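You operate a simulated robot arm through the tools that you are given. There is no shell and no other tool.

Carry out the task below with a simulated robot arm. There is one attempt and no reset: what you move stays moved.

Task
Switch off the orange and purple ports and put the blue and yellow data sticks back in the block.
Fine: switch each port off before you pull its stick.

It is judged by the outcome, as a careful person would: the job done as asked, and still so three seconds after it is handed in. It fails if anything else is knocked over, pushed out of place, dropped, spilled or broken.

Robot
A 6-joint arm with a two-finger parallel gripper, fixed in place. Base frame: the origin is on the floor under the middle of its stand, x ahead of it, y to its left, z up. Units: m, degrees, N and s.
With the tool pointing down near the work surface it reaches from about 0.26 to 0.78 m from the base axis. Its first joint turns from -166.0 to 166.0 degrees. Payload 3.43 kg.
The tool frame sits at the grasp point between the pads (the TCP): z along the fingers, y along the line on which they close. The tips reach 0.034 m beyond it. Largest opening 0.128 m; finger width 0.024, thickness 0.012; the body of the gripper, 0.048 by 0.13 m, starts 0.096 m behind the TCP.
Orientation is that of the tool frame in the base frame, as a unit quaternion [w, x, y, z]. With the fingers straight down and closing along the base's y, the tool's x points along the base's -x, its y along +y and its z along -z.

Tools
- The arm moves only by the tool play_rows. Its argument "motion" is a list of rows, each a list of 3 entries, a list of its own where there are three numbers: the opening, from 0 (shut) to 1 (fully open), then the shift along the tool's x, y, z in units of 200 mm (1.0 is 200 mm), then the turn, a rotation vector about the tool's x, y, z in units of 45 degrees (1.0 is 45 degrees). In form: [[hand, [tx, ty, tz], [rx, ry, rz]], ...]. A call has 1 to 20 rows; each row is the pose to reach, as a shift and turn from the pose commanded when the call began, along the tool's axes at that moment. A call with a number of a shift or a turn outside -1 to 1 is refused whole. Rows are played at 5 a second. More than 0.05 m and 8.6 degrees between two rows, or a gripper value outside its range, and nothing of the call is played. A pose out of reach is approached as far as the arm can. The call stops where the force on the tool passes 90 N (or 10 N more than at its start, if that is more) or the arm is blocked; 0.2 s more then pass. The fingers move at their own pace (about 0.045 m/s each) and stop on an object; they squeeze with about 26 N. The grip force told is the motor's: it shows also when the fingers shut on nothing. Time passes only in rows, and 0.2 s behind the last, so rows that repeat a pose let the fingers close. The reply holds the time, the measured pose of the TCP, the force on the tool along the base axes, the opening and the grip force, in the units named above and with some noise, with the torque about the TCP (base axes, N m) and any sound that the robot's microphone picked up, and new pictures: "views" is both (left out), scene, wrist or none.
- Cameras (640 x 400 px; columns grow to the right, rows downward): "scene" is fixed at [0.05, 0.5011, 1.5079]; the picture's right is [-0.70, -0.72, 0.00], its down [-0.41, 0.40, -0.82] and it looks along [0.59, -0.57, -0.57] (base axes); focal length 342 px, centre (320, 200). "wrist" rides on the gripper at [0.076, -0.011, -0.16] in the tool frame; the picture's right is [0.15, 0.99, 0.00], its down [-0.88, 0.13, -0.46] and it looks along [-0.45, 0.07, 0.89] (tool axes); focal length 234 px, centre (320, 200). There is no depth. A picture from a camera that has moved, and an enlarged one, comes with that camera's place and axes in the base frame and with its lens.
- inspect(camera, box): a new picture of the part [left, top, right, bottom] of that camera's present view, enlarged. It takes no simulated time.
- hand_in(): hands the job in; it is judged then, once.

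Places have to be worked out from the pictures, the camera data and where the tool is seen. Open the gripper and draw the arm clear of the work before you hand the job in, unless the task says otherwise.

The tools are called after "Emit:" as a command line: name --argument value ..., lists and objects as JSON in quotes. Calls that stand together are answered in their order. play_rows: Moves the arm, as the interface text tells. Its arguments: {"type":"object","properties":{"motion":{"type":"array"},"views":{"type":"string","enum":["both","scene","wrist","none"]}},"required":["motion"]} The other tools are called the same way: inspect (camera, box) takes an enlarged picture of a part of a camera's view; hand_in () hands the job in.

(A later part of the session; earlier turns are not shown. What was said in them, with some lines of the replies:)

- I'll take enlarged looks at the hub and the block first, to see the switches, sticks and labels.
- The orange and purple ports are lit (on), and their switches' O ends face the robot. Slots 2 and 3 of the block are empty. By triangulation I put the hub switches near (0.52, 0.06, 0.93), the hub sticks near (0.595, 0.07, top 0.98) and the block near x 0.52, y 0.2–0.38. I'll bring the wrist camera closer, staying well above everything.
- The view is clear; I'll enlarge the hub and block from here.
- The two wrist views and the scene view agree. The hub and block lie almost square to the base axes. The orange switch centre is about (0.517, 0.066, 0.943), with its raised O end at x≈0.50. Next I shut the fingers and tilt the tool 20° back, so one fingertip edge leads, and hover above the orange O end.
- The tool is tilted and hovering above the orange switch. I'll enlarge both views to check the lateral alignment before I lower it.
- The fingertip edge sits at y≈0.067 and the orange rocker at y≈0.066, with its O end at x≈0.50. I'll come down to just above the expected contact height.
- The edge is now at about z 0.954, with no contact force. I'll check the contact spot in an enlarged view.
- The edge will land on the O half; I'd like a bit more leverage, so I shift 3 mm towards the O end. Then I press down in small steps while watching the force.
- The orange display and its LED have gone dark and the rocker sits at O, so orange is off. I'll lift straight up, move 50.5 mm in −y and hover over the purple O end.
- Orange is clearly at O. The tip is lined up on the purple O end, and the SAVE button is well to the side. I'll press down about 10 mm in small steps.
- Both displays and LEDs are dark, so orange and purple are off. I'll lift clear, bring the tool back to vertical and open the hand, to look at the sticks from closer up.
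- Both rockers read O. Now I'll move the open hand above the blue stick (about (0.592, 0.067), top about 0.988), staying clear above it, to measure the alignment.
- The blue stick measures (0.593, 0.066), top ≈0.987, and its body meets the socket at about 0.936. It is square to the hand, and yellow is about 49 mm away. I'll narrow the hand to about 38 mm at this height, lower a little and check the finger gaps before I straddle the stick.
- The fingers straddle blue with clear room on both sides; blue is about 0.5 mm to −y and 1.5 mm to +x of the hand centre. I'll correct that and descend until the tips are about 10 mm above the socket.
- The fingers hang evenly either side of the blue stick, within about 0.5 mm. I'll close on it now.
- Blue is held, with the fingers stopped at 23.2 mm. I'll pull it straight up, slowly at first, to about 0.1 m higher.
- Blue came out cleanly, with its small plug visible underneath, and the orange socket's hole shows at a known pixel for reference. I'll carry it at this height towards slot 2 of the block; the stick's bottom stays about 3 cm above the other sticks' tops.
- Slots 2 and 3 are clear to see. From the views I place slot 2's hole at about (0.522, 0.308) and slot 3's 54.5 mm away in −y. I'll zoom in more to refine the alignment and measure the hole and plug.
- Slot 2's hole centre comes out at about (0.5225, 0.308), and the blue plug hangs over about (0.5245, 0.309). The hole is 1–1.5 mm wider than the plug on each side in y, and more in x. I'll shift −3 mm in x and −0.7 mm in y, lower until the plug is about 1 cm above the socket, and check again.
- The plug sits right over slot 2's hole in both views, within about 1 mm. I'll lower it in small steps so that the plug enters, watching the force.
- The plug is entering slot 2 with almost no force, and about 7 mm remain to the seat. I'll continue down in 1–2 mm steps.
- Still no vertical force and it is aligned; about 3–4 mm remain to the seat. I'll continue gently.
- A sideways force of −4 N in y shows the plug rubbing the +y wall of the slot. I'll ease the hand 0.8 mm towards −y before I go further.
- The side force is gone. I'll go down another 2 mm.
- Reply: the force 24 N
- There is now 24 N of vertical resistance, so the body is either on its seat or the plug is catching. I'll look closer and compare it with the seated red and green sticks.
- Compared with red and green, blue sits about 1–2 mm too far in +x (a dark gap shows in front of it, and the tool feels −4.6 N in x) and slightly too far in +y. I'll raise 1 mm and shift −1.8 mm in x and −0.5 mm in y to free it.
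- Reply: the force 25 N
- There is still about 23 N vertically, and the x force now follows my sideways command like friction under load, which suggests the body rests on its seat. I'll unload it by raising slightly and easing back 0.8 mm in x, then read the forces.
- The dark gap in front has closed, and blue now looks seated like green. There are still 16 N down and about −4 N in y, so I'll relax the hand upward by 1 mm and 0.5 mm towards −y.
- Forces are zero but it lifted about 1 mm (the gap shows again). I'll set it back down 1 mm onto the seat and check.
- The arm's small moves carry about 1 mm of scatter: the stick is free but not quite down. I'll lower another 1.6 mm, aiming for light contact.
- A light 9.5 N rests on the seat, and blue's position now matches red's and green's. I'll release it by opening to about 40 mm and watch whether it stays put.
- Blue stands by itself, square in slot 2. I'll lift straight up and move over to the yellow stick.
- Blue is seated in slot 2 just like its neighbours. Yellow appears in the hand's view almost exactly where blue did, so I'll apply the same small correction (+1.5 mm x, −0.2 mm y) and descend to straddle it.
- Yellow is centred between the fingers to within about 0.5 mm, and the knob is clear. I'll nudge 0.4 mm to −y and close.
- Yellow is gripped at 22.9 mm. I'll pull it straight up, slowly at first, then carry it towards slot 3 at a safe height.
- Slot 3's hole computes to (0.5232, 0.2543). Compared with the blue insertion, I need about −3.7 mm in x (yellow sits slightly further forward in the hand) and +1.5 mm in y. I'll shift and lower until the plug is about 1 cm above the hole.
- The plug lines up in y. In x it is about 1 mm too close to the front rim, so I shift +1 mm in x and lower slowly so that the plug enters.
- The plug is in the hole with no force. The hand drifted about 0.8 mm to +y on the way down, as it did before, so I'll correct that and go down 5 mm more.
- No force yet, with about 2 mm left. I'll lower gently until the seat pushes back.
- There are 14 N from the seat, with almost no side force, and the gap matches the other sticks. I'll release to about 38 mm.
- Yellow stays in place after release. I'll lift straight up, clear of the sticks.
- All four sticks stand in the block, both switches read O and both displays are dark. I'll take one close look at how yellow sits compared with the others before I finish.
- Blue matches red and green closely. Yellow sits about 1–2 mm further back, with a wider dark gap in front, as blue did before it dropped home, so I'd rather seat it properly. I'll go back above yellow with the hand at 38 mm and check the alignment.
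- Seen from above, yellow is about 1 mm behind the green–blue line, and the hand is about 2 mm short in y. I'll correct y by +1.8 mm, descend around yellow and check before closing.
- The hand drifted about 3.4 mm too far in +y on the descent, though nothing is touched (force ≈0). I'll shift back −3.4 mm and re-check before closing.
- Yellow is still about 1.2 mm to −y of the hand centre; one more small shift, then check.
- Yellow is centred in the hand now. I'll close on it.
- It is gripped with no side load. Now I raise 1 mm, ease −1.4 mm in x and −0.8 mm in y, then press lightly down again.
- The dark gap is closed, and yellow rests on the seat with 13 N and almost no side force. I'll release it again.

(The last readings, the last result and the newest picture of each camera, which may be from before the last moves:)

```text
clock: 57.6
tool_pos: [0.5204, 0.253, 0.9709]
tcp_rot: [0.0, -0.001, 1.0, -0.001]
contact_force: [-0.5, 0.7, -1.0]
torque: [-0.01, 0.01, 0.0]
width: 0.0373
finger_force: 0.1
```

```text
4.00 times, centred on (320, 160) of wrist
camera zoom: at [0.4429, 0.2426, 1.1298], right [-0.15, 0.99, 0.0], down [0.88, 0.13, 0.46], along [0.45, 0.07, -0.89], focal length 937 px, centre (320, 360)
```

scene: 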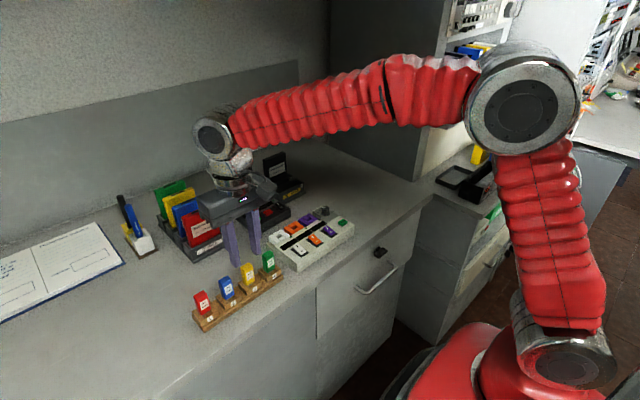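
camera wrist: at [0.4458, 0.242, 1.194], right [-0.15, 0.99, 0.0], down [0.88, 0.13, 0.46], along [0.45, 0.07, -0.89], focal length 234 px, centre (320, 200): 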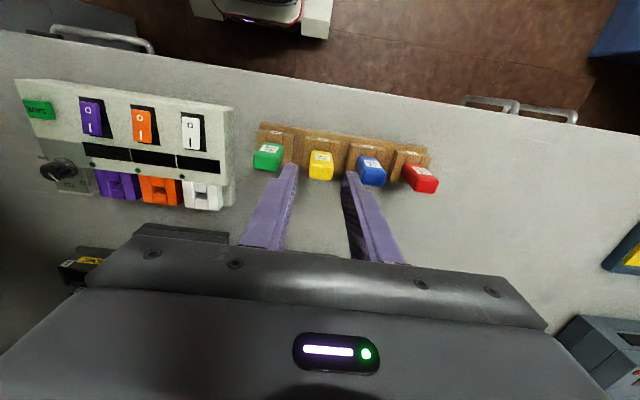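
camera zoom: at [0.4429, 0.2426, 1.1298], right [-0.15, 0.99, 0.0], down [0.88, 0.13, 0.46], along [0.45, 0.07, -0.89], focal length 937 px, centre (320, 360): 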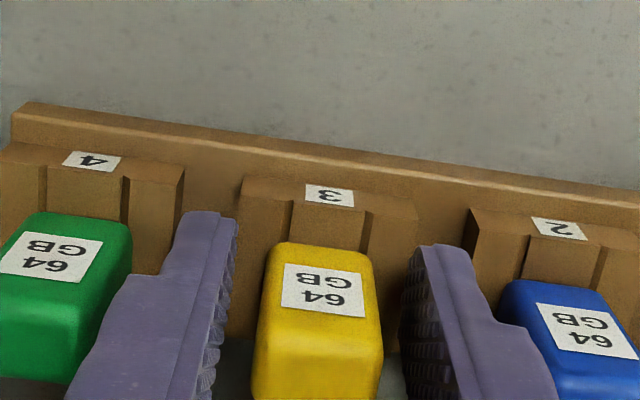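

Yellow is upright and seated. I'll lift straight up, then draw the arm back well clear and open the hand.

Emit:
play_rows --motion '[[0.29, [0, 0, -0.05], [0, 0, 0]], [0.29, [0, 0, -0.12], [0, 0, 0]], [0.29, [0, 0, -0.2], [0, 0, 0]], [0.29, [0, 0, -0.3], [0, 0, 0]], [0.29, [0, 0, -0.45], [0, 0, 0]], [0.29, [0, 0, -0.65], [0, 0, 0]], [0.4, [0.1, 0, -0.85], [0, 0, 0]], [0.6, [0.3, 0, -0.95], [0, 0, 0]], [0.8, [0.5, -0.1, -1.0], [0, 0, 0]], [1, [0.7, -0.2, -1.0], [0, 0, 0]], [1, [0.7, -0.2, -1.0], [0, 0, 0]]]' --views "none"

Emit:
play_rows --motion '[[1, [0, 0, -0.2], [0, 0, 0]], [1, [0, 0, -0.4], [0, 0, 0]], [1, [0, 0, -0.55], [0, 0, 0]], [1, [0, 0, -0.55], [0, 0, 0]]]'

Emit:
inspect --camera "scene" --box '[190, 245, 290, 330]'

Emit:
inspect --camera "scene" --box '[255, 185, 365, 275]'

```text
clock: 60.0
tool_pos: [0.3831, 0.2112, 1.1725]
tcp_rot: [0.001, 0.0, 1.0, 0.0]
contact_force: [0.4, 0.2, 0.1]
torque: [0.03, -0.03, 0.02]
width: 0.1279
finger_force: 0.0
```

```text
clock: 61.0
tool_pos: [0.3797, 0.2132, 1.2807]
tcp_rot: [0.002, 0.0, 1.0, -0.001]
contact_force: [0.4, 0.4, 0.3]
torque: [-0.01, 0.0, 0.01]
width: 0.1279
finger_force: 0.0
camera wrist: at [0.3026, 0.2019, 1.4405], right [-0.15, 0.99, 0.0], down [0.88, 0.13, 0.46], along [0.45, 0.07, -0.89], focal length 234 px, centre (320, 200)
```

scene: 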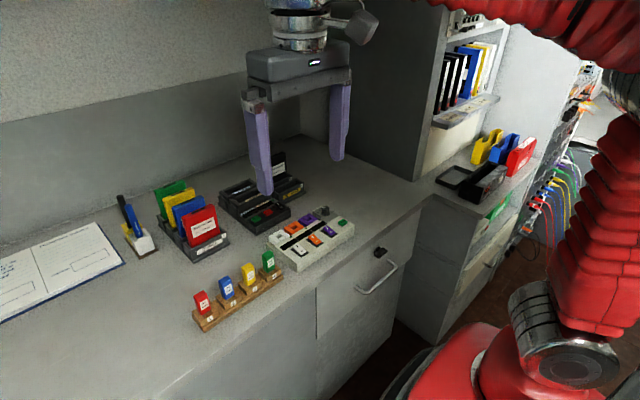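
wrist: 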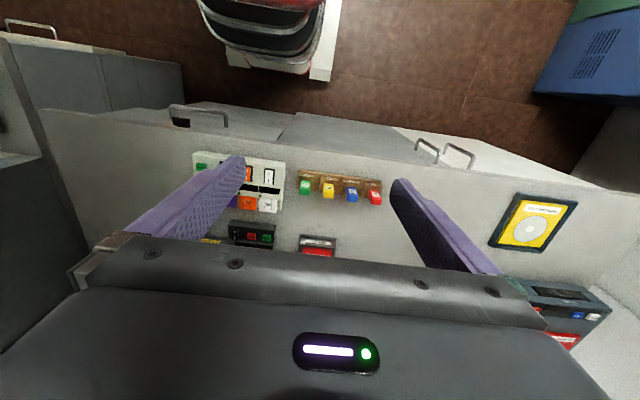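

```text
4.71 times, centred on (240, 288) of scene
camera zoom: at [0.05, 0.5011, 1.5079], right [-0.7, -0.72, 0.0], down [-0.41, 0.4, -0.82], along [0.59, -0.57, -0.57], focal length 1608 px, centre (696, -212)
```

zoom: 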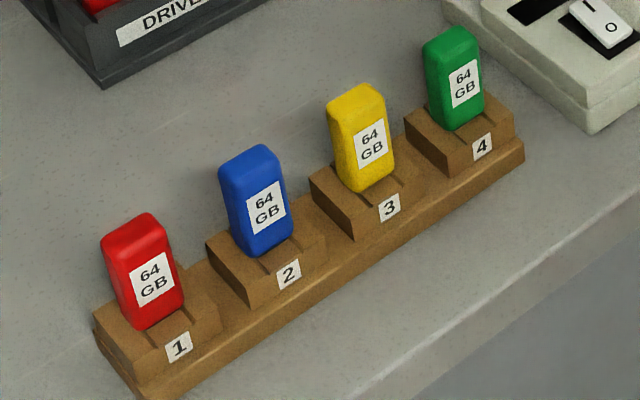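

```text
4.44 times, centred on (310, 230) of scene
camera zoom: at [0.05, 0.5011, 1.5079], right [-0.7, -0.72, 0.0], down [-0.41, 0.4, -0.82], along [0.59, -0.57, -0.57], focal length 1519 px, centre (364, 67)
```

zoom: 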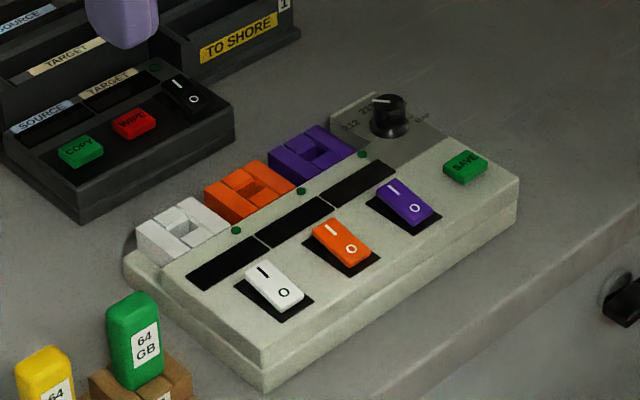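

Blue stands in slot 2 and yellow in slot 3, both in line with red and green. The orange and purple switches read O, with displays and LEDs dark. The hub, block and everything else look undisturbed, the hand is open and the arm is clear, so I'm handing in.

Emit:
hand_in

```text
The job is handed in.
```

The orange and purple ports are off, and the blue and yellow sticks are back in the block. I switched both ports off before pulling either stick; their displays and lights are dark.

- **Sticks:** blue is in slot 2 and yellow in slot 3, the two empty slots. They stand upright, seated in line with red and green. You didn't say which slot each belonged in, so I matched the order of the coloured drives in the tray.
- **Yellow:** it sat about 1–2 mm too far back the first time, so I gripped it again and seated it properly.
- **Everything else:** in the last pictures the hub, the block and the other items look undisturbed. The hand is open and the arm is clear of the work.
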